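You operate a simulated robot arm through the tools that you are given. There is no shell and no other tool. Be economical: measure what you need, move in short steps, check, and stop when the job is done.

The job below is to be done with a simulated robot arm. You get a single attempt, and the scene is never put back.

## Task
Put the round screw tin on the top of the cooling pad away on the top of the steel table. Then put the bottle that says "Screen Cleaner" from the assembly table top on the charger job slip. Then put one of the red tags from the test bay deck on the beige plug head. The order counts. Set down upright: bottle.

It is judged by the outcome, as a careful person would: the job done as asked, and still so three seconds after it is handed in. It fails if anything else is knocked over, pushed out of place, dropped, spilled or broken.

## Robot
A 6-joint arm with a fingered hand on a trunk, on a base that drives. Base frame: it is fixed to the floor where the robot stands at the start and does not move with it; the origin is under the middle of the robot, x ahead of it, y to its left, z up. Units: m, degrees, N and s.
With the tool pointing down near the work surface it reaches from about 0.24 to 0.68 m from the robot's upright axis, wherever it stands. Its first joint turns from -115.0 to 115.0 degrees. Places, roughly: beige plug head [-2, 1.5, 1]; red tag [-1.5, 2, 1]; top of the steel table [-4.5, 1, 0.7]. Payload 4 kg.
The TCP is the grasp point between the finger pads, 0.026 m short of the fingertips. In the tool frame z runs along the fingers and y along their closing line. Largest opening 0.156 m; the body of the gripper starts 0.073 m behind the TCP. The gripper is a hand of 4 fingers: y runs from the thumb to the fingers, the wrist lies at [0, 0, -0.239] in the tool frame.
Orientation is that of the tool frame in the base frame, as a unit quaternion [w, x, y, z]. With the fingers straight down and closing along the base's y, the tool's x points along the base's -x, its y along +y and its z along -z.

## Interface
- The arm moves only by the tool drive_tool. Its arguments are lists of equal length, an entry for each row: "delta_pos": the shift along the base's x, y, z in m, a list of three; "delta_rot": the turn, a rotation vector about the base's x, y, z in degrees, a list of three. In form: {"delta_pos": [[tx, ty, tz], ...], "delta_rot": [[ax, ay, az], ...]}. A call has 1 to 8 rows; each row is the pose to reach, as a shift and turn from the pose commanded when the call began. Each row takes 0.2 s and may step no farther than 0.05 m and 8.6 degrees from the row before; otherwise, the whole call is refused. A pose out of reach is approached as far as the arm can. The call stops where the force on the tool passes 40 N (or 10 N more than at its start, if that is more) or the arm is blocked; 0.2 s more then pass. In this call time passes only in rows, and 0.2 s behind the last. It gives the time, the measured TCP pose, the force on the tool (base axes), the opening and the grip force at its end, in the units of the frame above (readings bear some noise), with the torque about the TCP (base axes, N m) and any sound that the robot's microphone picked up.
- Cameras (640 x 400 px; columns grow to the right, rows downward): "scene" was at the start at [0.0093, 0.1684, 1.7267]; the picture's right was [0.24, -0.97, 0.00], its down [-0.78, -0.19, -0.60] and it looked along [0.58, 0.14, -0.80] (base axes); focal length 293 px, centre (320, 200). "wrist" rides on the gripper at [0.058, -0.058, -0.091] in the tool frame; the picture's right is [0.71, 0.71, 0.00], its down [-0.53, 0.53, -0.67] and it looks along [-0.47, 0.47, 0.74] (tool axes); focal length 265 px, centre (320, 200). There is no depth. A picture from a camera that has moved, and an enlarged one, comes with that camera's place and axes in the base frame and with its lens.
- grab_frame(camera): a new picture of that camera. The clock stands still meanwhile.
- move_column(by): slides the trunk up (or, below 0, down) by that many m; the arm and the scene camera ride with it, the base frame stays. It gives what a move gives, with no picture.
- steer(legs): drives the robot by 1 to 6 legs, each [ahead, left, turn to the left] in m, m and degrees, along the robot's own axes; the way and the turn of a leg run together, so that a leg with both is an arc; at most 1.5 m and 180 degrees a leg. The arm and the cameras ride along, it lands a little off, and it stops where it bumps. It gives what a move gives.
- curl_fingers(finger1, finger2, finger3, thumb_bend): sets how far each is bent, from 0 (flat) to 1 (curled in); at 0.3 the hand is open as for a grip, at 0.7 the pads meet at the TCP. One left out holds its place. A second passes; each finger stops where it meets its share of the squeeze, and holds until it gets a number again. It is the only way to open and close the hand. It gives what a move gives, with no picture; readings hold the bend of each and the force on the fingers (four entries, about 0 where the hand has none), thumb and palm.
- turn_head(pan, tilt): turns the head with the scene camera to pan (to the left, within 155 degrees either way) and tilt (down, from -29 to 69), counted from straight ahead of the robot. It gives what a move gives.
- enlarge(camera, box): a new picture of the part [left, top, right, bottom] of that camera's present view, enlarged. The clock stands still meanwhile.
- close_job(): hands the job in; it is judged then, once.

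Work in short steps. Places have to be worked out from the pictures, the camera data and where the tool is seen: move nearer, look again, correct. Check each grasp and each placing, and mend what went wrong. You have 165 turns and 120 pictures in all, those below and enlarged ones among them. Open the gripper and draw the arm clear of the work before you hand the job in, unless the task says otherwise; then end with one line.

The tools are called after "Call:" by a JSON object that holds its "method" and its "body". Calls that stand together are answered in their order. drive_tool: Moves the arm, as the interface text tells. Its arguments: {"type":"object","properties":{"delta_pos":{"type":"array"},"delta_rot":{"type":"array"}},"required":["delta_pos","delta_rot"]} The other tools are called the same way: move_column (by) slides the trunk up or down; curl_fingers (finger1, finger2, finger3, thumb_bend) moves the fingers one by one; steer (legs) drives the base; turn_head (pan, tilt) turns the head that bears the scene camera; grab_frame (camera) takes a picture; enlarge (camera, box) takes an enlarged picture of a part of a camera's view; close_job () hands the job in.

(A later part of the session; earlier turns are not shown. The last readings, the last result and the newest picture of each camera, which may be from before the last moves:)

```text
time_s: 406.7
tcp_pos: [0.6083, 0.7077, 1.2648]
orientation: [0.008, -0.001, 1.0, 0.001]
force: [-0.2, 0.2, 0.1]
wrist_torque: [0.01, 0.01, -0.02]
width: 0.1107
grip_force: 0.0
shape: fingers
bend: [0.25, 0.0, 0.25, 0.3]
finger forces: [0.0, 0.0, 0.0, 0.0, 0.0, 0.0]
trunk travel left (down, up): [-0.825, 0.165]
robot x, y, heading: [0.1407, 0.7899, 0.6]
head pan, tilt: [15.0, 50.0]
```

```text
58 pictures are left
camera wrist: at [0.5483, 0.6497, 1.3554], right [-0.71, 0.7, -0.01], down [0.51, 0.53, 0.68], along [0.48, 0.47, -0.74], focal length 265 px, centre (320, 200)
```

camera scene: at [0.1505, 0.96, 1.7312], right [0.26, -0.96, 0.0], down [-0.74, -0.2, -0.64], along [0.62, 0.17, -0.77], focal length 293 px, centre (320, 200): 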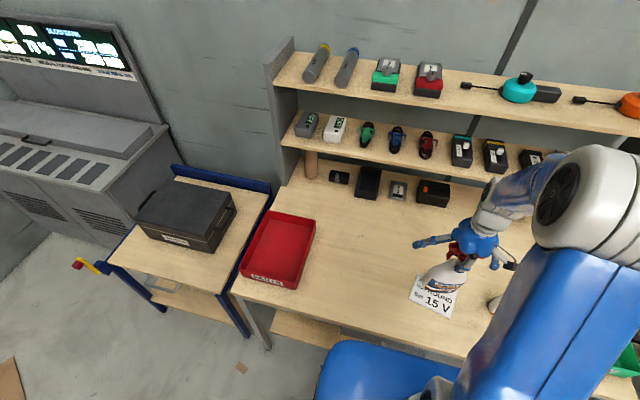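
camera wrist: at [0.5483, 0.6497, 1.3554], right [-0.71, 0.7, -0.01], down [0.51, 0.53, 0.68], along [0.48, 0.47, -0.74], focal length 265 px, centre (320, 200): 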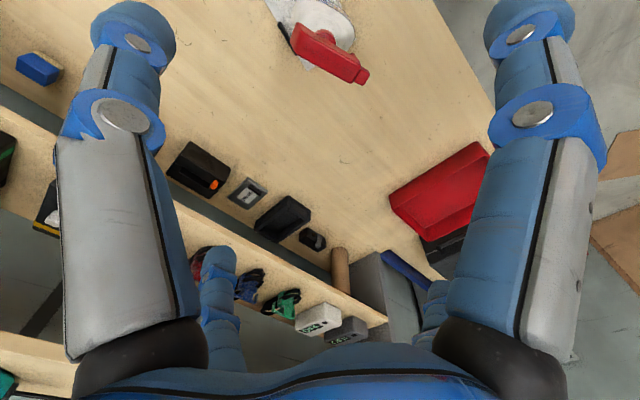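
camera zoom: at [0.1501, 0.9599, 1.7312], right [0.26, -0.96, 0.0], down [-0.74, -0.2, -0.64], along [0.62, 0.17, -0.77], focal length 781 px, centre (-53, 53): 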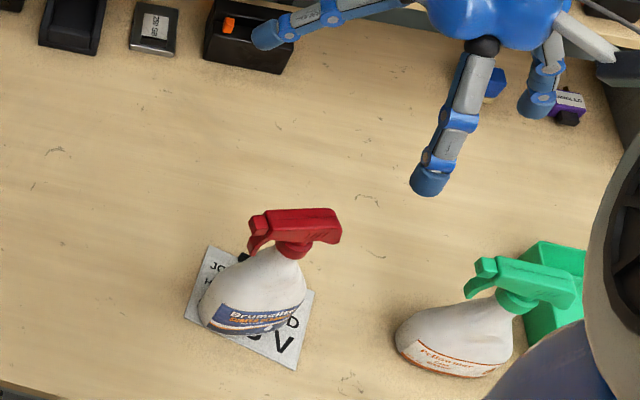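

Bottle is upright on the slip, everything else untouched. Now the tag: I retract, back off and turn around to face the test bay.

Call:
{"method": "drive_tool", "body": {"delta_pos": [[-0.04, 0.02, 0.0], [-0.08, 0.04, 0.0], [-0.12, 0.06, 0.0], [-0.15, 0.08, 0.0]], "delta_rot": [[0, 0, 0], [0, 0, 0], [0, 0, 0], [0, 0, 0]]}}

Call:
{"method": "steer", "body": {"legs": [[-0.7, 0, 0], [0, 0, 90], [0.8, 0, 0], [0, 0, 88]]}}

Call:
{"method": "turn_head", "body": {"pan": 10, "tilt": 45}}

Call:
{"method": "grab_frame", "body": {"camera": "scene"}}

```text
time_s: 407.7
tcp_pos: [0.484, 0.7859, 1.2566]
orientation: [0.005, -0.002, 1.0, 0.0]
force: [-0.4, -0.3, -1.1]
wrist_torque: [0.0, 0.03, 0.02]
width: 0.1108
grip_force: 0.1
shape: fingers
bend: [0.25, 0.0, 0.25, 0.3]
finger forces: [0.1, 0.0, 0.0, 0.1, 0.0, 0.0]
out of reach, approached as far as the arm can: row 4
trunk travel left (down, up): [-0.825, 0.165]
robot x, y, heading: [0.1371, 0.7892, 0.1]
head pan, tilt: [15.0, 50.0]
```

```text
time_s: 447.1
tcp_pos: [-0.9021, 1.6165, 1.257]
orientation: [0.0, 1.0, -0.019, -0.005]
force: [0.2, -0.2, -0.2]
wrist_torque: [0.0, 0.0, -0.01]
width: 0.111
grip_force: 0.0
shape: fingers
bend: [0.25, 0.0, 0.25, 0.3]
finger forces: [0.0, 0.0, 0.0, 0.0, 0.1, 0.1]
trunk travel left (down, up): [-0.825, 0.165]
robot x, y, heading: [-0.5563, 1.5957, 177.8]
head pan, tilt: [15.0, 50.0]
```

```text
time_s: 447.7
tcp_pos: [-0.9019, 1.6147, 1.2558]
orientation: [0.0, 1.0, -0.018, -0.006]
force: [-0.6, -0.4, 0.0]
wrist_torque: [-0.04, 0.0, 0.0]
width: 0.1109
grip_force: 0.1
shape: fingers
bend: [0.25, 0.0, 0.25, 0.3]
finger forces: [0.1, 0.0, 0.1, 0.0, 0.0, 0.0]
trunk travel left (down, up): [-0.825, 0.165]
robot x, y, heading: [-0.5536, 1.6017, 177.7]
head pan, tilt: [10.0, 45.0]
```

```text
57 pictures are left
camera scene: at [-0.5837, 1.4337, 1.7381], right [-0.14, 0.99, 0.0], down [0.7, 0.1, -0.71], along [-0.7, -0.1, -0.71], focal length 293 px, centre (320, 200)
```

scene: 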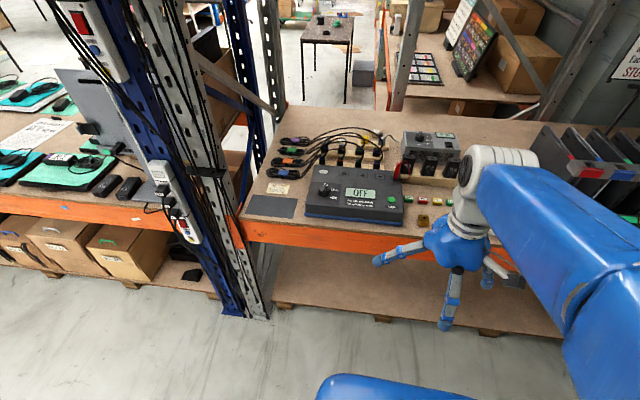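

Call:
{"method": "enlarge", "body": {"camera": "scene", "box": [250, 110, 470, 250]}}

Call:
{"method": "enlarge", "body": {"camera": "scene", "box": [310, 115, 400, 175]}}

```text
2.86 times, centred on (360, 180) of scene
camera zoom: at [-0.5837, 1.4337, 1.7381], right [-0.14, 0.99, 0.0], down [0.7, 0.1, -0.71], along [-0.7, -0.1, -0.71], focal length 837 px, centre (206, 257)
```

zoom: 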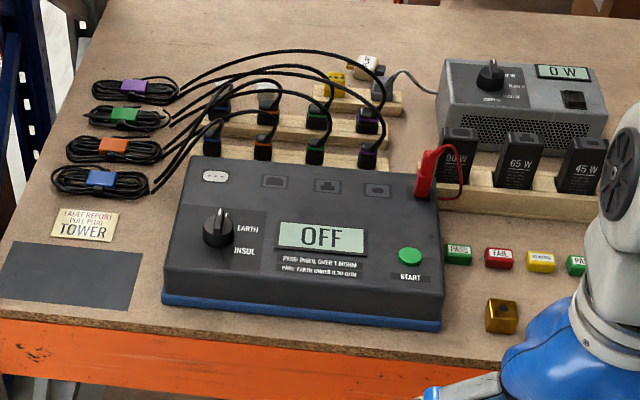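

```text
6.67 times, centred on (355, 145) of scene
camera zoom: at [-0.5837, 1.4337, 1.7381], right [-0.14, 0.99, 0.0], down [0.7, 0.1, -0.71], along [-0.7, -0.1, -0.71], focal length 1953 px, centre (87, 567)
```

zoom: 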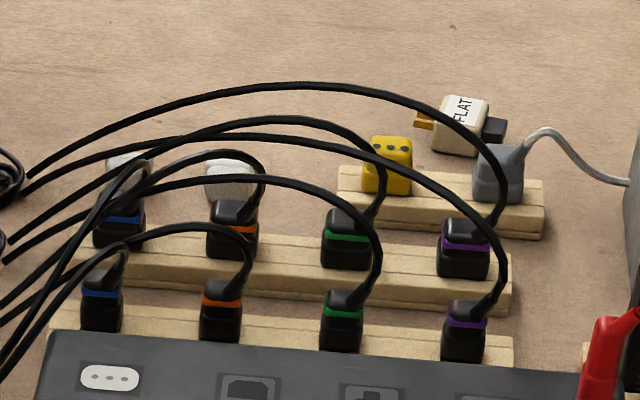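

The tags are small "FAIL" blocks near (-1.44, 1.72, 0.92), tightly spaced beside the tester. The beige plug head ("FLAT") is far back at about (-1.90, 1.54), best reached from behind the rack. I test in the air how the hand looks with an idle finger fully curled, for a slim two-digit pinch.

Call:
{"method": "curl_fingers", "body": {"finger1": 0.5, "finger2": 1.0, "finger3": 0.5, "thumb_bend": 0.0}}

Call:
{"method": "grab_frame", "body": {"camera": "wrist"}}

Call:
{"method": "enlarge", "body": {"camera": "scene", "box": [360, 150, 560, 340]}}

```text
time_s: 448.7
tcp_pos: [-0.9027, 1.6158, 1.2575]
orientation: [0.0, 1.0, -0.018, -0.006]
force: [-0.4, -0.6, 0.4]
wrist_torque: [0.01, -0.03, -0.02]
width: 0.1137
grip_force: 0.0
shape: fingers
bend: [0.5, 1.0, 0.5, 0.0]
finger forces: [0.0, 0.0, 0.0, 0.0, 0.0, 0.1]
trunk travel left (down, up): [-0.825, 0.165]
robot x, y, heading: [-0.5589, 1.5994, 177.9]
head pan, tilt: [10.0, 45.0]
```

```text
54 pictures are left
camera wrist: at [-0.8406, 1.6717, 1.3485], right [0.68, -0.73, -0.01], down [-0.54, -0.51, 0.67], along [-0.5, -0.45, -0.74], focal length 265 px, centre (320, 200)
```

wrist: 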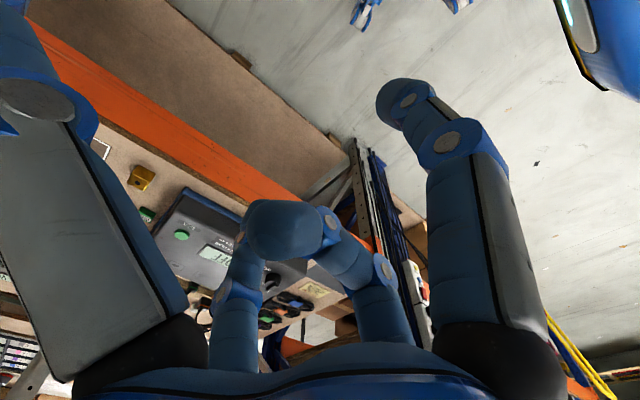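

```text
2.11 times, centred on (460, 245) of scene
camera zoom: at [-0.5837, 1.4337, 1.7382], right [-0.14, 0.99, 0.0], down [0.7, 0.1, -0.71], along [-0.7, -0.1, -0.71], focal length 617 px, centre (25, 105)
```

zoom: 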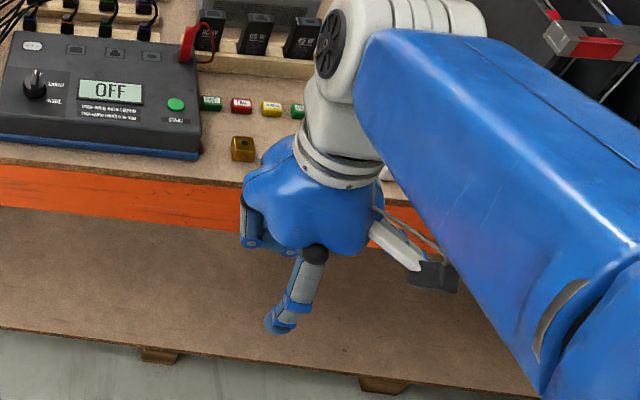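

The curled finger 2 (tester side) ends about level with the TCP while the pinching tips reach ~4 cm lower, and the flat thumb points over the low tags: a workable pinch. I drive forward 0.35 m to bring the tag within reach.

Call:
{"method": "steer", "body": {"legs": [[0.34, 0, 2]]}}

Call:
{"method": "drive_tool", "body": {"delta_pos": [[0, 0.04, 0], [0, 0.08, 0], [-0.02, 0.1, 0], [-0.06, 0.1, 0], [-0.1, 0.1, -0.02]], "delta_rot": [[0, 0, 0], [0, 0, 0], [0, 0, 0], [0, 0, 0], [0, 0, 0]]}}

Call:
{"method": "grab_frame", "body": {"camera": "wrist"}}

Call:
{"method": "turn_head", "body": {"pan": 15, "tilt": 55}}

Call:
{"method": "grab_frame", "body": {"camera": "scene"}}

```text
time_s: 453.4
tcp_pos: [-1.2316, 1.6111, 1.2564]
orientation: [0.0, 1.0, -0.002, -0.004]
force: [-0.3, 0.7, 0.0]
wrist_torque: [-0.04, 0.01, 0.0]
width: 0.1134
grip_force: 0.1
shape: fingers
bend: [0.5, 1.0, 0.5, 0.0]
finger forces: [0.1, 0.0, 0.0, 0.1, 0.1, 0.0]
trunk travel left (down, up): [-0.825, 0.165]
robot x, y, heading: [-0.8843, 1.6012, 180.0]
head pan, tilt: [10.0, 45.0]
```

```text
time_s: 454.6
tcp_pos: [-1.3303, 1.7088, 1.2347]
orientation: [0.0, 1.0, 0.0, -0.004]
force: [-0.5, 0.0, 0.8]
wrist_torque: [0.0, -0.02, 0.02]
width: 0.1136
grip_force: 0.1
shape: fingers
bend: [0.5, 1.0, 0.5, 0.0]
finger forces: [0.1, 0.1, 0.0, 0.0, 0.0, 0.1]
trunk travel left (down, up): [-0.825, 0.165]
robot x, y, heading: [-0.8842, 1.6057, 180.0]
head pan, tilt: [10.0, 45.0]
```

```text
52 pictures are left
camera wrist: at [-1.2722, 1.7669, 1.3272], right [0.71, -0.71, -0.01], down [-0.52, -0.53, 0.67], along [-0.48, -0.47, -0.74], focal length 265 px, centre (320, 200)
```

wrist: 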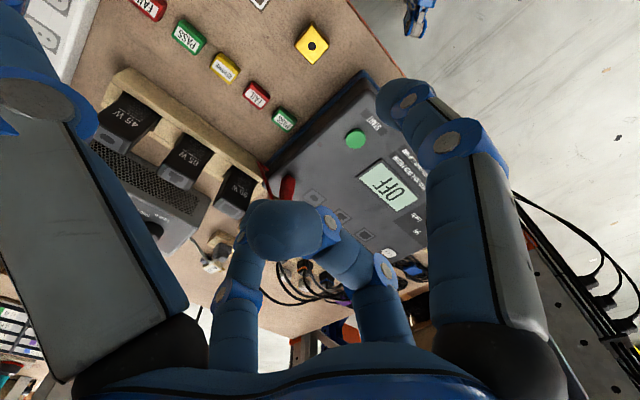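

```text
time_s: 455.4
tcp_pos: [-1.3272, 1.7098, 1.2369]
orientation: [0.001, 1.0, -0.001, -0.006]
force: [0.0, -0.1, -0.8]
wrist_torque: [0.01, 0.01, -0.01]
width: 0.1134
grip_force: 0.1
shape: fingers
bend: [0.5, 1.0, 0.5, 0.0]
finger forces: [0.0, 0.0, 0.0, 0.0, 0.0, 0.0]
trunk travel left (down, up): [-0.825, 0.165]
robot x, y, heading: [-0.8865, 1.607, 180.0]
head pan, tilt: [15.0, 55.0]
```

```text
51 pictures are left
camera scene: at [-0.8935, 1.4352, 1.7248], right [-0.26, 0.97, 0.0], down [0.79, 0.21, -0.58], along [-0.56, -0.15, -0.82], focal length 293 px, centre (320, 200)
```

scene: 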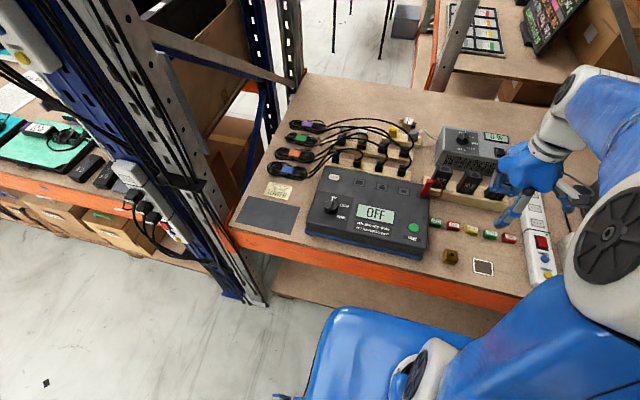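

Both views put the red tag at about (-1.457, 1.728). I move above it and down part way.

Call:
{"method": "drive_tool", "body": {"delta_pos": [[-0.04, 0.006, 0], [-0.08, 0.012, 0], [-0.13, 0.018, 0], [-0.13, 0.018, -0.045], [-0.13, 0.018, -0.09], [-0.13, 0.018, -0.13]], "delta_rot": [[0, 0, 0], [0, 0, 0], [0, 0, 0], [0, 0, 0], [0, 0, 0], [0, 0, 0]]}}

Call:
{"method": "grab_frame", "body": {"camera": "wrist"}}

Call:
{"method": "enlarge", "body": {"camera": "scene", "box": [380, 110, 560, 280]}}

```text
refused: row 3 steps farther than a row can; nothing moved
```

```text
50 pictures are left
camera wrist: at [-1.2678, 1.767, 1.3287], right [0.71, -0.71, -0.01], down [-0.52, -0.53, 0.67], along [-0.48, -0.47, -0.74], focal length 265 px, centre (320, 200)
```

wrist: 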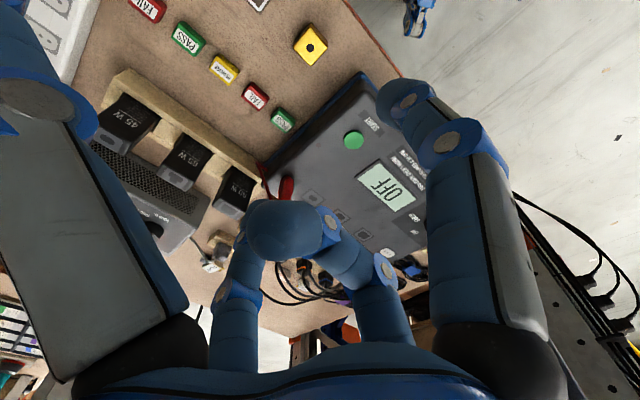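

```text
2.35 times, centred on (470, 195) of scene
camera zoom: at [-0.8935, 1.4352, 1.7248], right [-0.26, 0.97, 0.0], down [0.79, 0.21, -0.58], along [-0.56, -0.15, -0.82], focal length 689 px, centre (-33, 212)
```

zoom: 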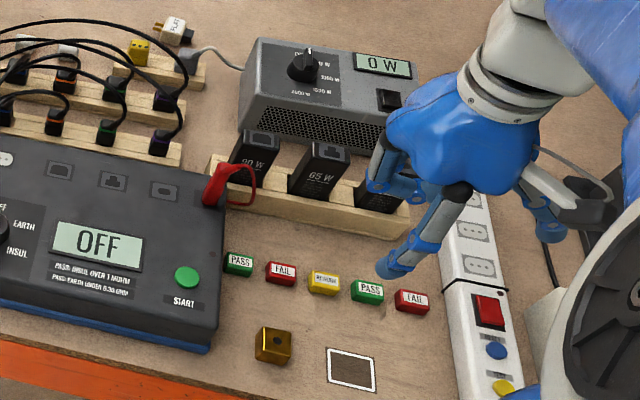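

Row 3 was slightly over the step limit; I resend it with shorter steps.

Call:
{"method": "drive_tool", "body": {"delta_pos": [[-0.035, 0.006, 0], [-0.07, 0.012, 0], [-0.1, 0.018, 0], [-0.13, 0.018, -0.01], [-0.13, 0.018, -0.05], [-0.13, 0.018, -0.09], [-0.13, 0.018, -0.13]], "delta_rot": [[0, 0, 0], [0, 0, 0], [0, 0, 0], [0, 0, 0], [0, 0, 0], [0, 0, 0], [0, 0, 0]]}}

Call:
{"method": "grab_frame", "body": {"camera": "wrist"}}

Call:
{"method": "enlarge", "body": {"camera": "scene", "box": [380, 110, 560, 280]}}

```text
time_s: 457.0
tcp_pos: [-1.4625, 1.7262, 1.1065]
orientation: [0.0, 1.0, -0.001, -0.005]
force: [0.2, 0.4, -1.0]
wrist_torque: [0.0, -0.01, 0.02]
width: 0.1136
grip_force: 0.2
shape: fingers
bend: [0.5, 1.0, 0.5, 0.0]
finger forces: [0.0, 0.0, 0.0, 0.0, 0.1, 0.0]
trunk travel left (down, up): [-0.825, 0.165]
robot x, y, heading: [-0.8867, 1.6062, 180.0]
head pan, tilt: [15.0, 55.0]
```

```text
48 pictures are left
camera wrist: at [-1.4035, 1.7841, 1.1984], right [0.71, -0.71, -0.01], down [-0.52, -0.53, 0.67], along [-0.48, -0.47, -0.74], focal length 265 px, centre (320, 200)
```

wrist: 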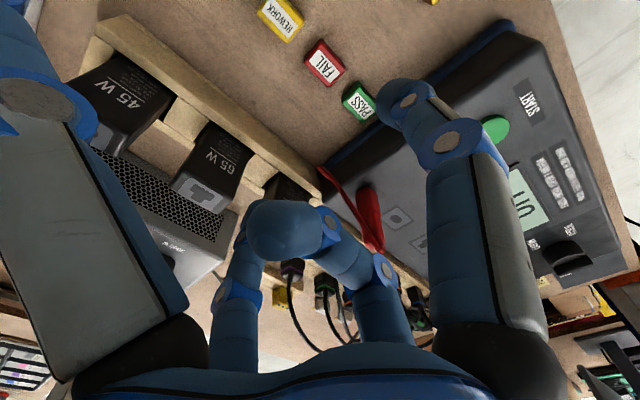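

```text
2.35 times, centred on (470, 195) of scene
camera zoom: at [-0.8963, 1.435, 1.7248], right [-0.26, 0.97, 0.0], down [0.79, 0.21, -0.57], along [-0.55, -0.15, -0.82], focal length 689 px, centre (-33, 212)
```

zoom: 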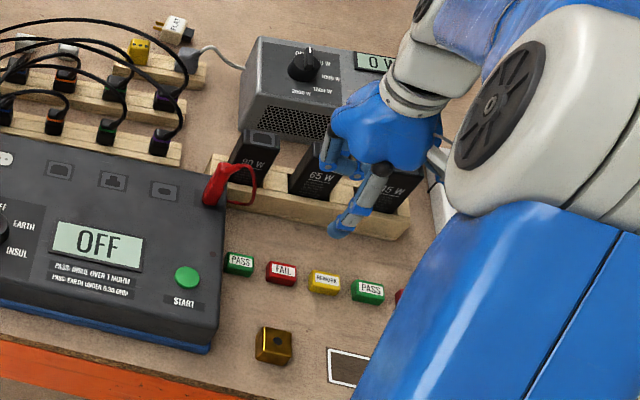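

Tag centre (-1.456, 1.728) with its long side along y. I align and descend to just above it.

Call:
{"method": "drive_tool", "body": {"delta_pos": [[0.006, 0.002, -0.04], [0.006, 0.002, -0.08], [0.006, 0.002, -0.12], [0.006, 0.002, -0.145]], "delta_rot": [[0, 0, 0], [0, 0, 0], [0, 0, 0], [0, 0, 0]]}}

Call:
{"method": "grab_frame", "body": {"camera": "wrist"}}

Call:
{"method": "enlarge", "body": {"camera": "scene", "box": [400, 150, 520, 260]}}

```text
time_s: 458.0
tcp_pos: [-1.4538, 1.7282, 0.9614]
orientation: [0.0, 1.0, -0.001, -0.005]
force: [-0.6, 0.3, 0.4]
wrist_torque: [0.0, -0.01, 0.03]
width: 0.1134
grip_force: 0.1
shape: fingers
bend: [0.5, 1.0, 0.5, 0.0]
finger forces: [0.0, 0.0, 0.0, 0.1, 0.0, 0.0]
trunk travel left (down, up): [-0.825, 0.165]
robot x, y, heading: [-0.8868, 1.601, 180.1]
head pan, tilt: [15.0, 55.0]
```

```text
46 pictures are left
camera wrist: at [-1.3945, 1.7857, 1.0536], right [0.71, -0.71, -0.01], down [-0.52, -0.53, 0.67], along [-0.48, -0.47, -0.74], focal length 265 px, centre (320, 200)
```

wrist: 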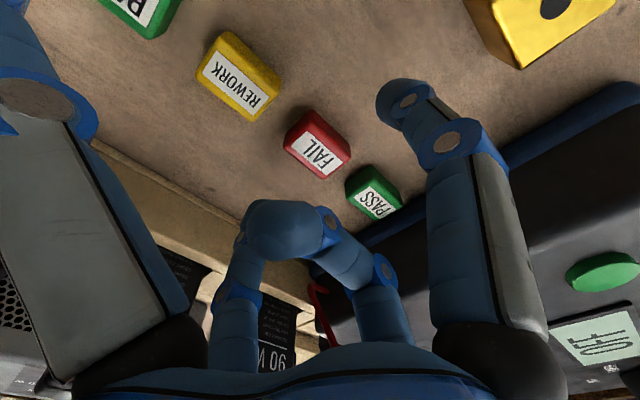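

```text
3.64 times, centred on (460, 205) of scene
camera zoom: at [-0.8962, 1.4354, 1.7248], right [-0.26, 0.97, 0.0], down [0.79, 0.21, -0.57], along [-0.55, -0.15, -0.82], focal length 1065 px, centre (-189, 182)
```

zoom: 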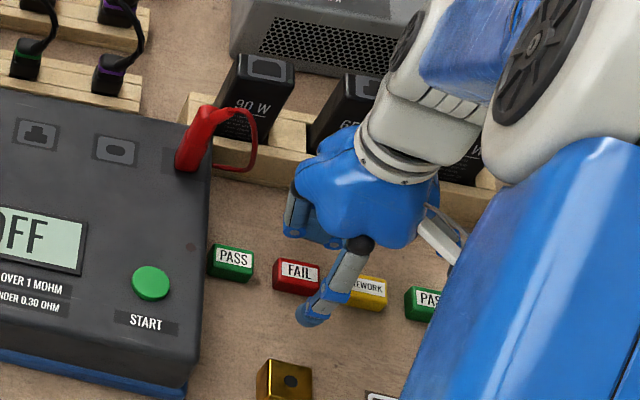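

Alignment holds. I lower 2 cm and close the two pinching digits.

Call:
{"method": "drive_tool", "body": {"delta_pos": [[0, 0, -0.01], [0, 0, -0.02]], "delta_rot": [[0, 0, 0], [0, 0, 0]]}}

Call:
{"method": "curl_fingers", "body": {"finger1": 0.62, "finger3": 0.62}}

Call:
{"method": "grab_frame", "body": {"camera": "wrist"}}

```text
time_s: 458.6
tcp_pos: [-1.4537, 1.7304, 0.9413]
orientation: [0.0, 1.0, 0.0, -0.005]
force: [0.0, 0.8, -0.4]
wrist_torque: [0.02, -0.01, -0.02]
width: 0.1136
grip_force: 0.0
shape: fingers
bend: [0.5, 1.0, 0.5, 0.0]
finger forces: [0.1, 0.0, 0.0, 0.1, 0.0, 0.1]
trunk travel left (down, up): [-0.825, 0.165]
robot x, y, heading: [-0.8862, 1.6066, 180.1]
head pan, tilt: [15.0, 55.0]
```

```text
time_s: 459.6
tcp_pos: [-1.4528, 1.7289, 0.941]
orientation: [0.0, 1.0, 0.0, -0.005]
force: [-0.8, 0.6, 0.4]
wrist_torque: [0.03, 0.0, 0.02]
width: 0.1063
grip_force: 0.0
shape: fingers
bend: [0.62, 1.0, 0.62, 0.0]
finger forces: [0.0, 0.0, 0.0, 0.0, 0.0, 0.1]
trunk travel left (down, up): [-0.825, 0.165]
robot x, y, heading: [-0.8886, 1.6037, 180.1]
head pan, tilt: [15.0, 55.0]
```

```text
44 pictures are left
camera wrist: at [-1.3941, 1.7878, 1.0333], right [0.71, -0.71, -0.01], down [-0.52, -0.53, 0.67], along [-0.48, -0.47, -0.74], focal length 265 px, centre (320, 200)
```

wrist: 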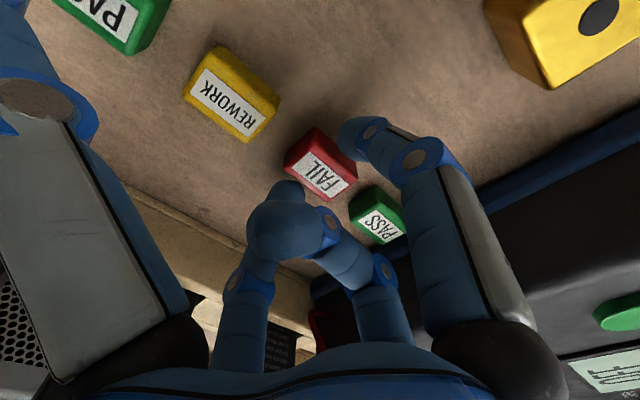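

The tips straddle the tag symmetrically. I close onto it.

Call:
{"method": "curl_fingers", "body": {"finger1": 0.75, "finger3": 0.75}}

Call:
{"method": "grab_frame", "body": {"camera": "wrist"}}

```text
time_s: 460.6
tcp_pos: [-1.4542, 1.7295, 0.9416]
orientation: [0.0, 1.0, -0.002, -0.005]
force: [-0.3, 1.0, 0.1]
wrist_torque: [-0.02, -0.02, 0.02]
width: 0.1054
grip_force: 9.0
shape: fingers
bend: [0.64, 1.0, 0.65, 0.0]
finger forces: [8.9, 0.0, 9.1, 0.0, 0.0, 0.1]
trunk travel left (down, up): [-0.825, 0.165]
robot x, y, heading: [-0.8821, 1.6054, 179.7]
head pan, tilt: [15.0, 55.0]
```

```text
43 pictures are left
camera wrist: at [-1.3945, 1.7878, 1.0331], right [0.71, -0.71, -0.01], down [-0.52, -0.53, 0.67], along [-0.48, -0.47, -0.74], focal length 265 px, centre (320, 200)
```

wrist: 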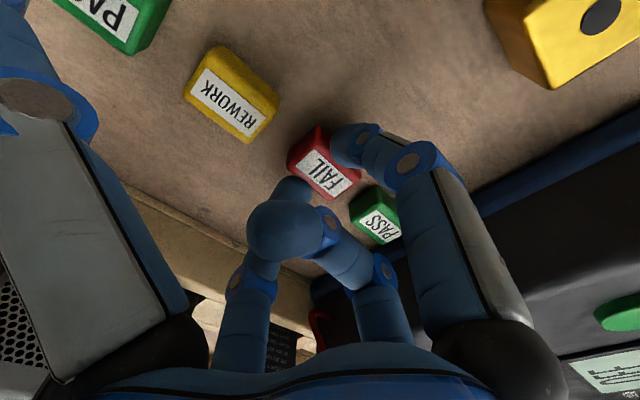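

Gripped at 9 N each side. I lift and check.

Call:
{"method": "drive_tool", "body": {"delta_pos": [[0, 0, 0.02], [0, 0, 0.06], [0, 0, 0.1], [0, 0, 0.14]], "delta_rot": [[0, 0, 0], [0, 0, 0], [0, 0, 0], [0, 0, 0]]}}

Call:
{"method": "grab_frame", "body": {"camera": "wrist"}}

Call:
{"method": "enlarge", "body": {"camera": "scene", "box": [300, 90, 520, 260]}}

```text
time_s: 461.6
tcp_pos: [-1.4549, 1.7302, 1.0792]
orientation: [0.0, 1.0, -0.001, -0.006]
force: [-0.2, -0.2, 0.1]
wrist_torque: [-0.04, 0.01, 0.02]
width: 0.1055
grip_force: 8.6
shape: fingers
bend: [0.64, 1.0, 0.65, 0.0]
finger forces: [8.5, 0.0, 9.0, 0.0, 0.1, 0.0]
trunk travel left (down, up): [-0.825, 0.165]
robot x, y, heading: [-0.8896, 1.6026, 179.8]
head pan, tilt: [15.0, 55.0]
```

```text
42 pictures are left
camera wrist: at [-1.3953, 1.7883, 1.1718], right [0.71, -0.71, -0.01], down [-0.52, -0.53, 0.67], along [-0.48, -0.47, -0.74], focal length 265 px, centre (320, 200)
```

wrist: 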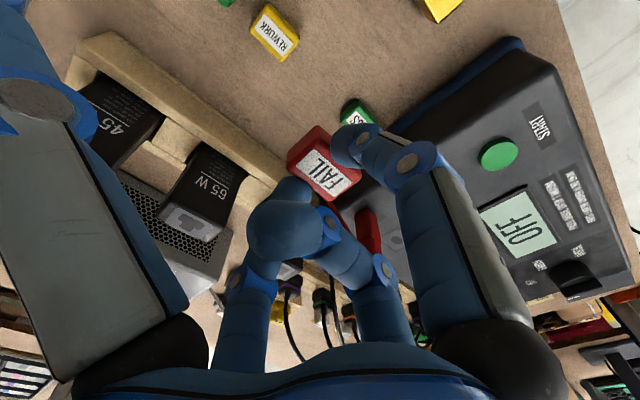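

```text
2.35 times, centred on (410, 175) of scene
camera zoom: at [-0.8941, 1.4349, 1.7247], right [-0.26, 0.97, 0.0], down [0.79, 0.21, -0.57], along [-0.56, -0.15, -0.82], focal length 689 px, centre (108, 259)
```

zoom: 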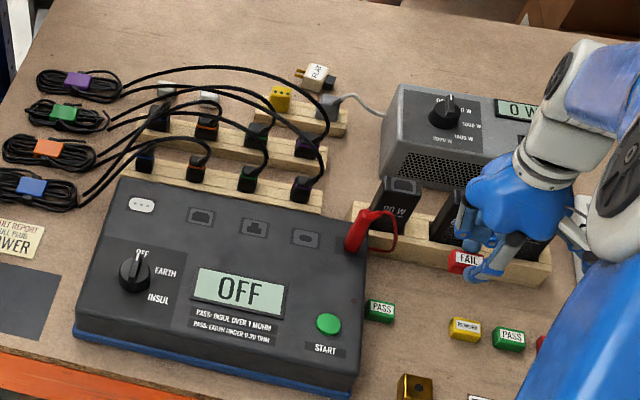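

The red tag is held and its neighbours are undisturbed. The plug head, at (-1.90, 1.536), is out of reach from here, so I retract and take the loop to the back of the rack.

Call:
{"method": "drive_tool", "body": {"delta_pos": [[0, 0, 0.045], [0, 0, 0.09], [0.03, -0.01, 0.12], [0.07, -0.03, 0.14], [0.11, -0.05, 0.14], [0.15, -0.07, 0.14], [0.19, -0.09, 0.14]], "delta_rot": [[0, 0, 0], [0, 0, 0], [0, 0, 0], [0, 0, 0], [0, 0, 0], [0, 0, 0], [0, 0, 0]]}}

Call:
{"method": "steer", "body": {"legs": [[-0.4, 0, 0], [0, 0, 90], [1.5, 0, 0], [1.5, 0, 0], [1.49, 0, 0]]}}

Call:
{"method": "grab_frame", "body": {"camera": "wrist"}}

```text
time_s: 463.2
tcp_pos: [-1.2589, 1.6393, 1.2216]
orientation: [0.0, 1.0, -0.001, -0.006]
force: [0.5, 0.6, -0.2]
wrist_torque: [0.0, 0.05, -0.03]
width: 0.1048
grip_force: 8.7
shape: fingers
bend: [0.64, 1.0, 0.65, 0.0]
finger forces: [8.1, 0.0, 8.9, 0.1, 0.1, 0.0]
trunk travel left (down, up): [-0.825, 0.165]
robot x, y, heading: [-0.8835, 1.604, 179.9]
head pan, tilt: [15.0, 55.0]
```

```text
time_s: 535.0
tcp_pos: [-0.761, -3.2582, 1.2229]
orientation: [0.004, 0.731, 0.683, -0.003]
force: [0.0, 0.2, -0.2]
wrist_torque: [0.03, -0.03, 0.07]
width: 0.103
grip_force: 0.0
shape: fingers
bend: [0.71, 1.0, 0.72, 0.0]
finger forces: [0.1, 0.0, 0.1, 0.0, 0.0, 0.0]
trunk travel left (down, up): [-0.825, 0.165]
robot x, y, heading: [-0.699, -2.8863, -93.8]
head pan, tilt: [15.0, 55.0]
```

```text
40 pictures are left
camera wrist: at [-0.8148, -3.1956, 1.314], right [0.75, 0.66, -0.01], down [0.49, -0.55, 0.67], along [0.44, -0.51, -0.74], focal length 265 px, centre (320, 200)
```

wrist: 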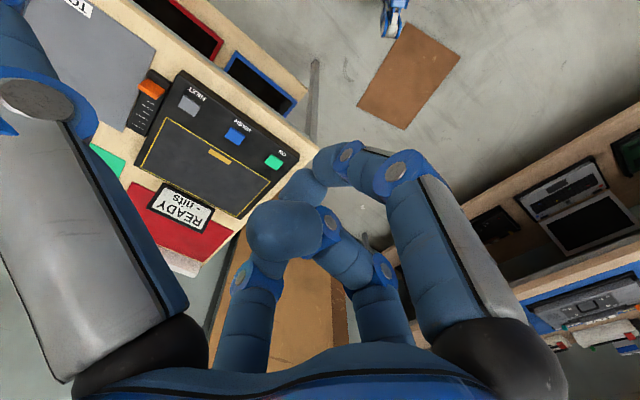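

The pinch slowly lost the tag on the way: the hand is empty. I look back along the path to find it on the floor.

Call:
{"method": "turn_head", "body": {"pan": 150, "tilt": 35}}

Call:
{"method": "grab_frame", "body": {"camera": "scene"}}

Call:
{"method": "turn_head", "body": {"pan": -150, "tilt": 35}}

Call:
{"method": "grab_frame", "body": {"camera": "scene"}}

```text
time_s: 537.2
tcp_pos: [-0.7608, -3.2581, 1.2221]
orientation: [0.003, 0.73, 0.683, -0.003]
force: [0.1, 0.7, 0.2]
wrist_torque: [0.01, 0.0, -0.03]
width: 0.1028
grip_force: 0.1
shape: fingers
bend: [0.71, 1.0, 0.72, 0.0]
finger forces: [0.1, 0.0, 0.0, 0.0, 0.0, 0.1]
trunk travel left (down, up): [-0.825, 0.165]
robot x, y, heading: [-0.6996, -2.8902, -94.2]
head pan, tilt: [150.0, 35.0]
```

```text
39 pictures are left
camera scene: at [-0.4975, -2.7629, 1.753], right [0.83, -0.56, 0.0], down [-0.32, -0.48, -0.82], along [0.46, 0.68, -0.57], focal length 293 px, centre (320, 200)
```

scene: 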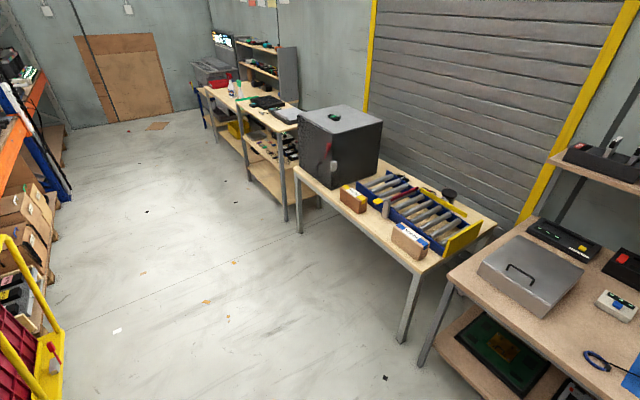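

```text
time_s: 541.3
tcp_pos: [-0.7622, -3.2584, 1.2225]
orientation: [0.004, 0.73, 0.684, -0.003]
force: [1.0, -0.5, -0.3]
wrist_torque: [-0.02, 0.03, 0.01]
width: 0.103
grip_force: 0.2
shape: fingers
bend: [0.71, 1.0, 0.72, 0.0]
finger forces: [0.0, 0.0, 0.1, 0.0, 0.0, 0.0]
trunk travel left (down, up): [-0.825, 0.165]
robot x, y, heading: [-0.7021, -2.8826, -93.7]
head pan, tilt: [-150.0, 35.0]
```

```text
38 pictures are left
camera scene: at [-0.5855, -2.7569, 1.753], right [0.9, 0.44, 0.0], down [0.25, -0.51, -0.82], along [-0.36, 0.74, -0.57], focal length 293 px, centre (320, 200)
```

scene: 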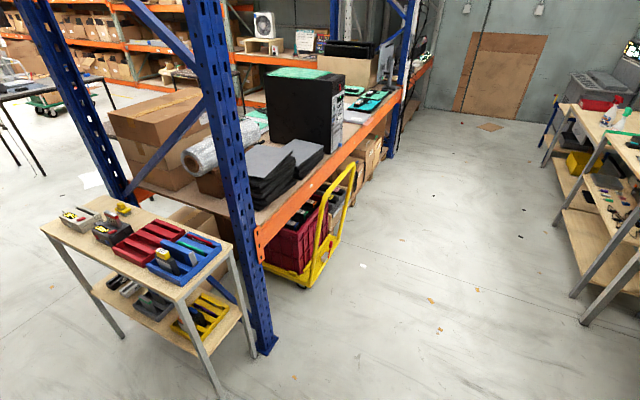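

Call:
{"method": "enlarge", "body": {"camera": "scene", "box": [350, 110, 560, 250]}}

Call:
{"method": "enlarge", "body": {"camera": "scene", "box": [250, 230, 580, 400]}}

```text
2.86 times, centred on (455, 180) of scene
camera zoom: at [-0.5855, -2.7569, 1.753], right [0.9, 0.44, 0.0], down [0.25, -0.51, -0.82], along [-0.36, 0.74, -0.57], focal length 837 px, centre (-66, 257)
```

zoom: 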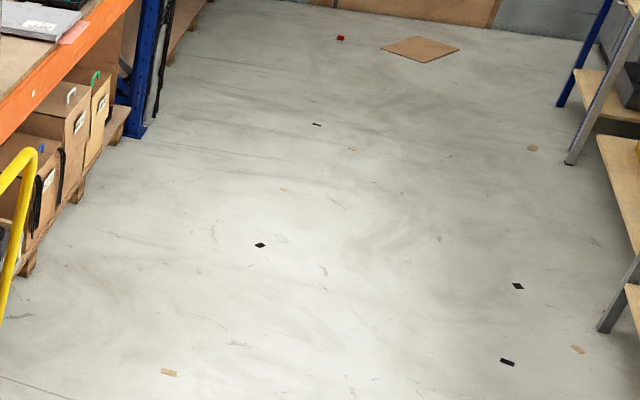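

```text
1.94 times, centred on (415, 315) of scene
camera zoom: at [-0.5855, -2.7569, 1.753], right [0.9, 0.44, 0.0], down [0.25, -0.51, -0.82], along [-0.36, 0.74, -0.57], focal length 568 px, centre (136, -23)
```

zoom: 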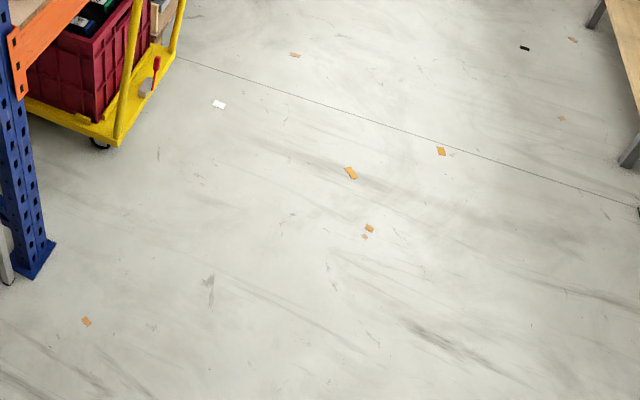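

The red tag lies on the floor back near (-0.5, 2.5), by the bay. I go back for it: turn round and drive up the aisle.

Call:
{"method": "steer", "body": {"legs": [[0, 0, 92], [0, 0, 92], [0.5, -0.1, 0], [1.5, 0, 0], [1.5, 0, 0]]}}

Call:
{"method": "turn_head", "body": {"pan": 0, "tilt": 35}}

Call:
{"method": "grab_frame", "body": {"camera": "scene"}}

```text
time_s: 606.7
tcp_pos: [-0.235, 1.0531, 1.222]
orientation: [0.004, -0.681, 0.732, 0.004]
force: [1.3, -0.3, 0.7]
wrist_torque: [0.01, 0.01, -0.03]
width: 0.1025
grip_force: 0.0
shape: fingers
bend: [0.71, 1.0, 0.72, 0.0]
finger forces: [0.0, 0.1, 0.0, 0.0, 0.0, 0.1]
trunk travel left (down, up): [-0.825, 0.165]
robot x, y, heading: [-0.2986, 0.6787, 85.9]
head pan, tilt: [-150.0, 35.0]
```

```text
time_s: 609.0
tcp_pos: [-0.2346, 1.0521, 1.2218]
orientation: [0.004, -0.68, 0.733, 0.003]
force: [-0.3, -0.2, -0.2]
wrist_torque: [0.02, 0.01, 0.02]
width: 0.1029
grip_force: 0.1
shape: fingers
bend: [0.71, 1.0, 0.72, 0.0]
finger forces: [0.0, 0.1, 0.1, 0.1, 0.0, 0.0]
trunk travel left (down, up): [-0.825, 0.165]
robot x, y, heading: [-0.2962, 0.6812, 85.9]
head pan, tilt: [0.0, 35.0]
```

```text
35 pictures are left
camera scene: at [-0.4451, 0.7201, 1.753], right [1.0, -0.07, 0.0], down [-0.04, -0.57, -0.82], along [0.06, 0.82, -0.57], focal length 293 px, centre (320, 200)
```

scene: 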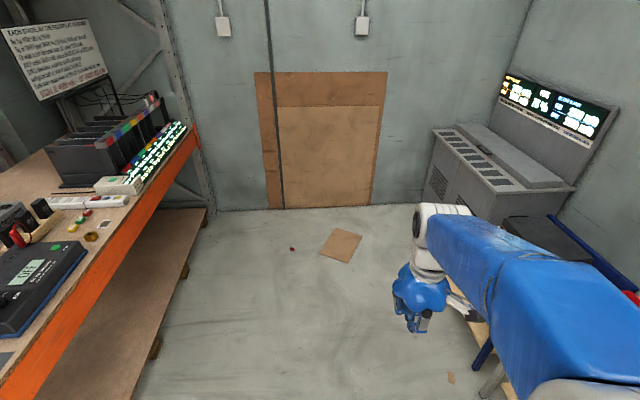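

Tag seen at (-0.55, 2.525) on the floor. I drive to within reach (robot about 0.45 m short) and open the hand.

Call:
{"method": "steer", "body": {"legs": [[0, 0.22, 4], [1.36, 0, 0]]}}

Call:
{"method": "curl_fingers", "body": {"finger1": 0.45, "finger2": 0.45, "finger3": 0.45, "thumb_bend": 0.45}}

Call:
{"method": "move_column", "body": {"by": -0.6}}

Call:
{"method": "turn_head", "body": {"pan": 0, "tilt": 55}}

Call:
{"method": "grab_frame", "body": {"camera": "scene"}}

Call:
{"method": "grab_frame", "body": {"camera": "wrist"}}

```text
time_s: 629.9
tcp_pos: [-0.4806, 2.4679, 1.2218]
orientation: [-0.003, 0.709, -0.705, -0.003]
force: [0.4, -0.5, 0.9]
wrist_torque: [-0.03, 0.01, 0.0]
width: 0.1028
grip_force: 0.2
shape: fingers
bend: [0.71, 1.0, 0.72, 0.0]
finger forces: [0.1, 0.0, 0.0, 0.0, 0.0, 0.0]
trunk travel left (down, up): [-0.825, 0.165]
robot x, y, heading: [-0.5125, 2.0951, 90.2]
head pan, tilt: [0.0, 35.0]
```

```text
time_s: 630.9
tcp_pos: [-0.4806, 2.4685, 1.2213]
orientation: [-0.003, 0.71, -0.705, -0.002]
force: [0.1, 0.7, -0.3]
wrist_torque: [0.0, 0.02, -0.05]
width: 0.0649
grip_force: 0.0
shape: fingers
bend: [0.45, 0.45, 0.45, 0.45]
finger forces: [0.0, 0.0, 0.0, 0.0, 0.1, 0.0]
trunk travel left (down, up): [-0.825, 0.165]
robot x, y, heading: [-0.5142, 2.0908, 90.4]
head pan, tilt: [0.0, 35.0]
```

```text
refused: -0.6 is not a number from -0.4 to 0.4
```

```text
time_s: 631.8
tcp_pos: [-0.4795, 2.4674, 1.2221]
orientation: [-0.003, 0.71, -0.705, -0.003]
force: [-0.1, 0.7, 0.0]
wrist_torque: [0.0, 0.0, 0.02]
width: 0.0647
grip_force: 0.0
shape: fingers
bend: [0.45, 0.45, 0.45, 0.45]
finger forces: [0.1, 0.0, 0.0, 0.0, 0.0, 0.0]
trunk travel left (down, up): [-0.825, 0.165]
robot x, y, heading: [-0.514, 2.0936, 90.7]
head pan, tilt: [0.0, 55.0]
```

```text
34 pictures are left
camera scene: at [-0.6637, 2.1024, 1.7248], right [1.0, 0.01, 0.0], down [0.01, -0.82, -0.57], along [0.0, 0.57, -0.82], focal length 293 px, centre (320, 200)
```

scene: 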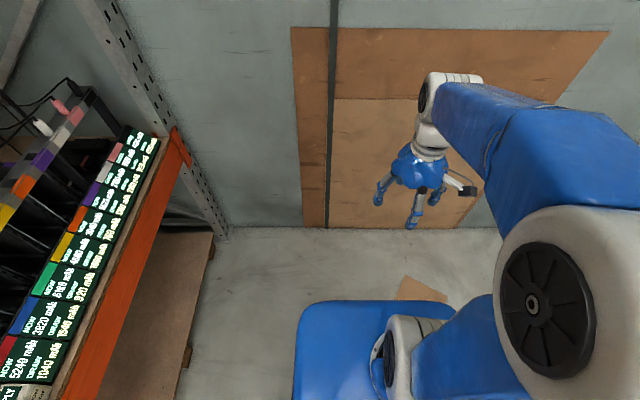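

```text
33 pictures are left
camera wrist: at [-0.4216, 2.409, 1.3139], right [-0.7, -0.71, -0.01], down [-0.53, 0.52, 0.67], along [-0.48, 0.48, -0.74], focal length 265 px, centre (320, 200)
```

wrist: 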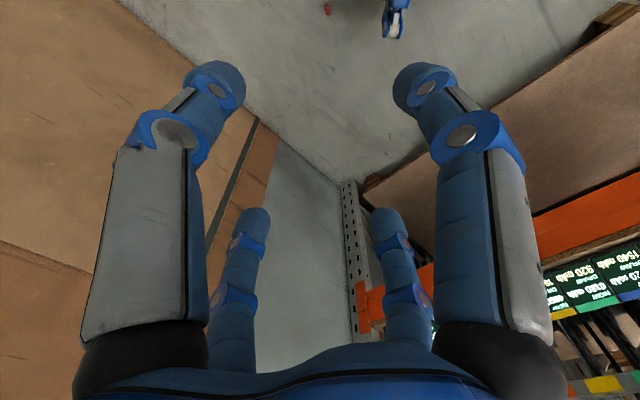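

The tag is at (-0.55, 2.49), close to the base front. I back up 0.14 m, lower the trunk and look.

Call:
{"method": "steer", "body": {"legs": [[-0.14, 0, 0]]}}

Call:
{"method": "drive_tool", "body": {"delta_pos": [[-0.02, 0.03, 0], [-0.04, 0.06, 0], [-0.06, 0.09, 0], [-0.07, 0.12, 0]], "delta_rot": [[0, 0, 0], [0, 0, 0], [0, 0, 0], [0, 0, 0]]}}

Call:
{"method": "move_column", "body": {"by": -0.4}}

Call:
{"method": "move_column", "body": {"by": -0.4}}

Call:
{"method": "grab_frame", "body": {"camera": "wrist"}}

```text
time_s: 634.2
tcp_pos: [-0.4814, 2.325, 1.2227]
orientation: [-0.004, 0.711, -0.703, -0.003]
force: [0.3, 0.0, 0.2]
wrist_torque: [0.02, -0.01, 0.01]
width: 0.0649
grip_force: 0.0
shape: fingers
bend: [0.45, 0.45, 0.45, 0.45]
finger forces: [0.1, 0.0, 0.1, 0.1, 0.0, 0.0]
trunk travel left (down, up): [-0.825, 0.165]
robot x, y, heading: [-0.5119, 1.948, 90.6]
head pan, tilt: [0.0, 55.0]
```

```text
time_s: 635.2
tcp_pos: [-0.5515, 2.4465, 1.2209]
orientation: [-0.003, 0.711, -0.703, -0.003]
force: [0.0, 0.0, 0.3]
wrist_torque: [-0.03, -0.02, 0.02]
width: 0.0649
grip_force: 0.0
shape: fingers
bend: [0.45, 0.45, 0.45, 0.45]
finger forces: [0.1, 0.0, 0.0, 0.0, 0.0, 0.0]
trunk travel left (down, up): [-0.825, 0.165]
robot x, y, heading: [-0.5117, 1.9476, 90.5]
head pan, tilt: [0.0, 55.0]
```

```text
time_s: 639.1
tcp_pos: [-0.55, 2.4463, 0.8216]
orientation: [-0.003, 0.711, -0.703, -0.003]
force: [0.0, 0.3, 0.2]
wrist_torque: [0.02, 0.01, -0.02]
width: 0.0652
grip_force: 0.1
shape: fingers
bend: [0.45, 0.45, 0.45, 0.45]
finger forces: [0.0, 0.0, 0.0, 0.0, 0.1, 0.0]
trunk travel left (down, up): [-0.425, 0.565]
robot x, y, heading: [-0.5112, 1.945, 90.6]
head pan, tilt: [0.0, 55.0]
```

```text
time_s: 642.9
tcp_pos: [-0.5513, 2.4459, 0.4212]
orientation: [-0.003, 0.71, -0.704, -0.004]
force: [0.7, 0.4, 0.5]
wrist_torque: [0.01, 0.0, 0.0]
width: 0.0652
grip_force: 0.2
shape: fingers
bend: [0.45, 0.45, 0.45, 0.45]
finger forces: [0.0, 0.0, 0.0, 0.1, 0.0, 0.0]
trunk travel left (down, up): [-0.025, 0.965]
robot x, y, heading: [-0.5118, 1.9486, 90.3]
head pan, tilt: [0.0, 55.0]
```

```text
32 pictures are left
camera wrist: at [-0.4923, 2.3878, 0.5129], right [-0.7, -0.71, -0.01], down [-0.53, 0.51, 0.67], along [-0.48, 0.47, -0.74], focal length 265 px, centre (320, 200)
```

wrist: 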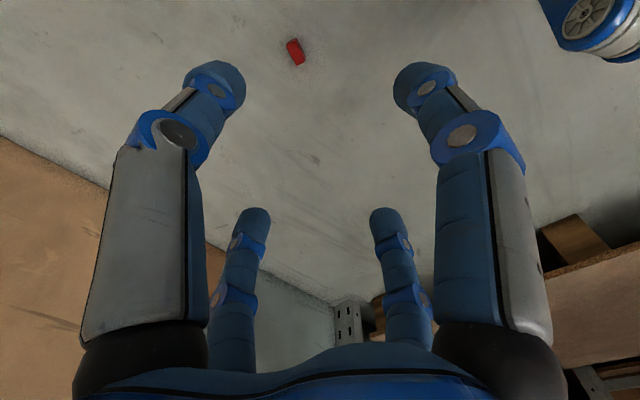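

Tag at (-0.544, 2.50), long side along x turned about -12°. I align over it, turn the hand and descend.

Call:
{"method": "drive_tool", "body": {"delta_pos": [[0.004, 0.03, -0.02], [0.007, 0.054, -0.05], [0.007, 0.054, -0.1], [0.007, 0.054, -0.15], [0.007, 0.054, -0.2], [0.007, 0.054, -0.24]], "delta_rot": [[0, 0, -6], [0, 0, -12], [0, 0, -12], [0, 0, -12], [0, 0, -12], [0, 0, -12]]}}

Call:
{"method": "grab_frame", "body": {"camera": "wrist"}}

```text
time_s: 644.3
tcp_pos: [-0.5471, 2.4994, 0.1839]
orientation: [0.004, -0.634, 0.774, 0.004]
force: [-0.1, 0.2, 0.0]
wrist_torque: [0.04, -0.03, 0.02]
width: 0.0649
grip_force: 0.0
shape: fingers
bend: [0.45, 0.45, 0.45, 0.45]
finger forces: [0.1, 0.0, 0.1, 0.1, 0.0, 0.1]
trunk travel left (down, up): [-0.025, 0.965]
robot x, y, heading: [-0.5096, 1.9439, 90.5]
head pan, tilt: [0.0, 55.0]
```

```text
31 pictures are left
camera wrist: at [-0.5023, 2.4299, 0.2755], right [-0.83, -0.55, -0.01], down [-0.41, 0.61, 0.67], along [-0.37, 0.56, -0.74], focal length 265 px, centre (320, 200)
```

wrist: 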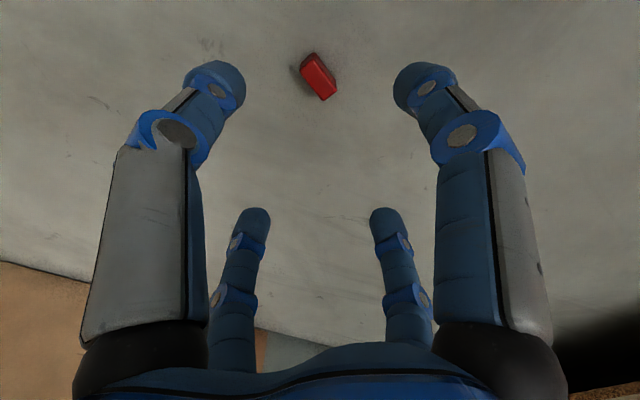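

Aligned. I descend to the floor (TCP ≈ 0.043) and close the short-side pair first.

Call:
{"method": "drive_tool", "body": {"delta_pos": [[0.001, 0, -0.045], [0.001, 0, -0.09], [0.001, 0, -0.125], [0.001, 0, -0.14]], "delta_rot": [[0, 0, 0], [0, 0, 0], [0, 0, 0], [0, 0, 0]]}}

Call:
{"method": "curl_fingers", "body": {"finger1": 0.6, "finger2": 0.52, "finger3": 0.6, "thumb_bend": 0.52}}

Call:
{"method": "grab_frame", "body": {"camera": "wrist"}}

```text
time_s: 645.3
tcp_pos: [-0.5402, 2.4992, 0.0425]
orientation: [0.004, -0.633, 0.774, 0.003]
force: [0.7, -0.4, 0.1]
wrist_torque: [0.01, 0.01, -0.01]
width: 0.065
grip_force: 0.1
shape: fingers
bend: [0.45, 0.45, 0.45, 0.45]
finger forces: [0.1, 0.1, 0.0, 0.1, 0.0, 0.0]
trunk travel left (down, up): [-0.025, 0.965]
robot x, y, heading: [-0.5084, 1.9446, 90.4]
head pan, tilt: [0.0, 55.0]
```

```text
time_s: 646.3
tcp_pos: [-0.5403, 2.4996, 0.0414]
orientation: [0.004, -0.634, 0.773, 0.003]
force: [-0.2, 0.4, 0.3]
wrist_torque: [0.01, 0.04, 0.01]
width: 0.0358
grip_force: 0.1
shape: fingers
bend: [0.6, 0.52, 0.6, 0.52]
finger forces: [0.0, 0.1, 0.1, 0.0, 0.0, 0.0]
trunk travel left (down, up): [-0.025, 0.965]
robot x, y, heading: [-0.515, 1.9475, 90.4]
head pan, tilt: [0.0, 55.0]
```

```text
30 pictures are left
camera wrist: at [-0.4951, 2.4302, 0.1347], right [-0.83, -0.55, -0.01], down [-0.41, 0.61, 0.67], along [-0.37, 0.56, -0.74], focal length 265 px, centre (320, 200)
```

wrist: 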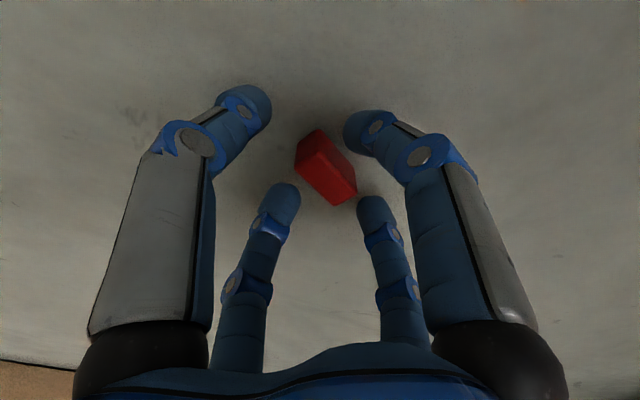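

All four tips surround the tag. I close with the short-side pair firmly, then the other two.

Call:
{"method": "curl_fingers", "body": {"finger1": 1.0, "finger3": 1.0}}

Call:
{"method": "curl_fingers", "body": {"finger2": 1.0, "thumb_bend": 1.0}}

Call:
{"method": "drive_tool", "body": {"delta_pos": [[0, 0, 0.03], [0, 0, 0.07], [0, 0, 0.12], [0, 0, 0.16], [0, 0, 0.2]], "delta_rot": [[0, 0, 0], [0, 0, 0], [0, 0, 0], [0, 0, 0], [0, 0, 0]]}}

Call:
{"method": "grab_frame", "body": {"camera": "wrist"}}

```text
time_s: 647.3
tcp_pos: [-0.5398, 2.4993, 0.0426]
orientation: [0.003, -0.634, 0.774, 0.002]
force: [0.0, -0.3, 0.8]
wrist_torque: [-0.01, 0.0, 0.02]
width: 0.0304
grip_force: 9.7
shape: fingers
bend: [0.66, 0.52, 0.66, 0.52]
finger forces: [9.7, 0.0, 9.8, 0.0, 0.1, 0.0]
trunk travel left (down, up): [-0.025, 0.965]
robot x, y, heading: [-0.5089, 1.946, 90.7]
head pan, tilt: [0.0, 55.0]
```

```text
time_s: 648.3
tcp_pos: [-0.5403, 2.4991, 0.0428]
orientation: [0.003, -0.633, 0.774, 0.003]
force: [-0.2, 0.5, 1.8]
wrist_torque: [0.03, 0.0, 0.0]
width: 0.0057
grip_force: 34.6
shape: fingers
bend: [0.65, 0.55, 0.65, 0.84]
finger forces: [11.7, 16.7, 11.9, 0.0, 27.9, 0.0]
trunk travel left (down, up): [-0.025, 0.965]
robot x, y, heading: [-0.5096, 1.9452, 90.6]
head pan, tilt: [0.0, 55.0]
```

```text
time_s: 649.5
tcp_pos: [-0.5413, 2.5034, 0.2435]
orientation: [0.003, -0.634, 0.773, 0.003]
force: [0.1, 0.2, 0.8]
wrist_torque: [-0.01, -0.01, -0.02]
width: 0.0059
grip_force: 33.9
shape: fingers
bend: [0.65, 0.54, 0.65, 0.86]
finger forces: [10.8, 17.4, 11.6, 0.0, 28.0, 0.0]
trunk travel left (down, up): [-0.025, 0.965]
robot x, y, heading: [-0.5129, 1.9479, 90.4]
head pan, tilt: [0.0, 55.0]
```

```text
29 pictures are left
camera wrist: at [-0.4963, 2.4332, 0.3348], right [-0.83, -0.55, -0.01], down [-0.41, 0.61, 0.67], along [-0.37, 0.56, -0.74], focal length 265 px, centre (320, 200)
```

wrist: 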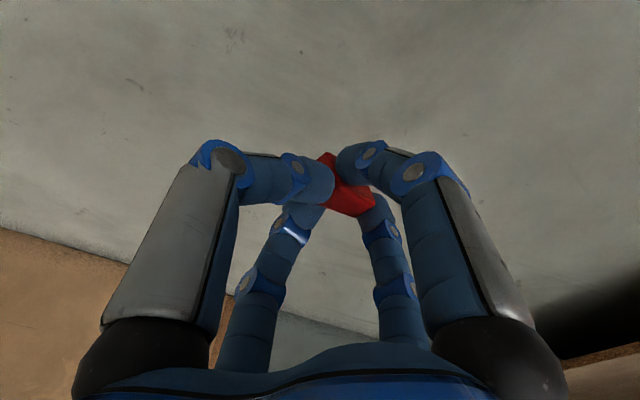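

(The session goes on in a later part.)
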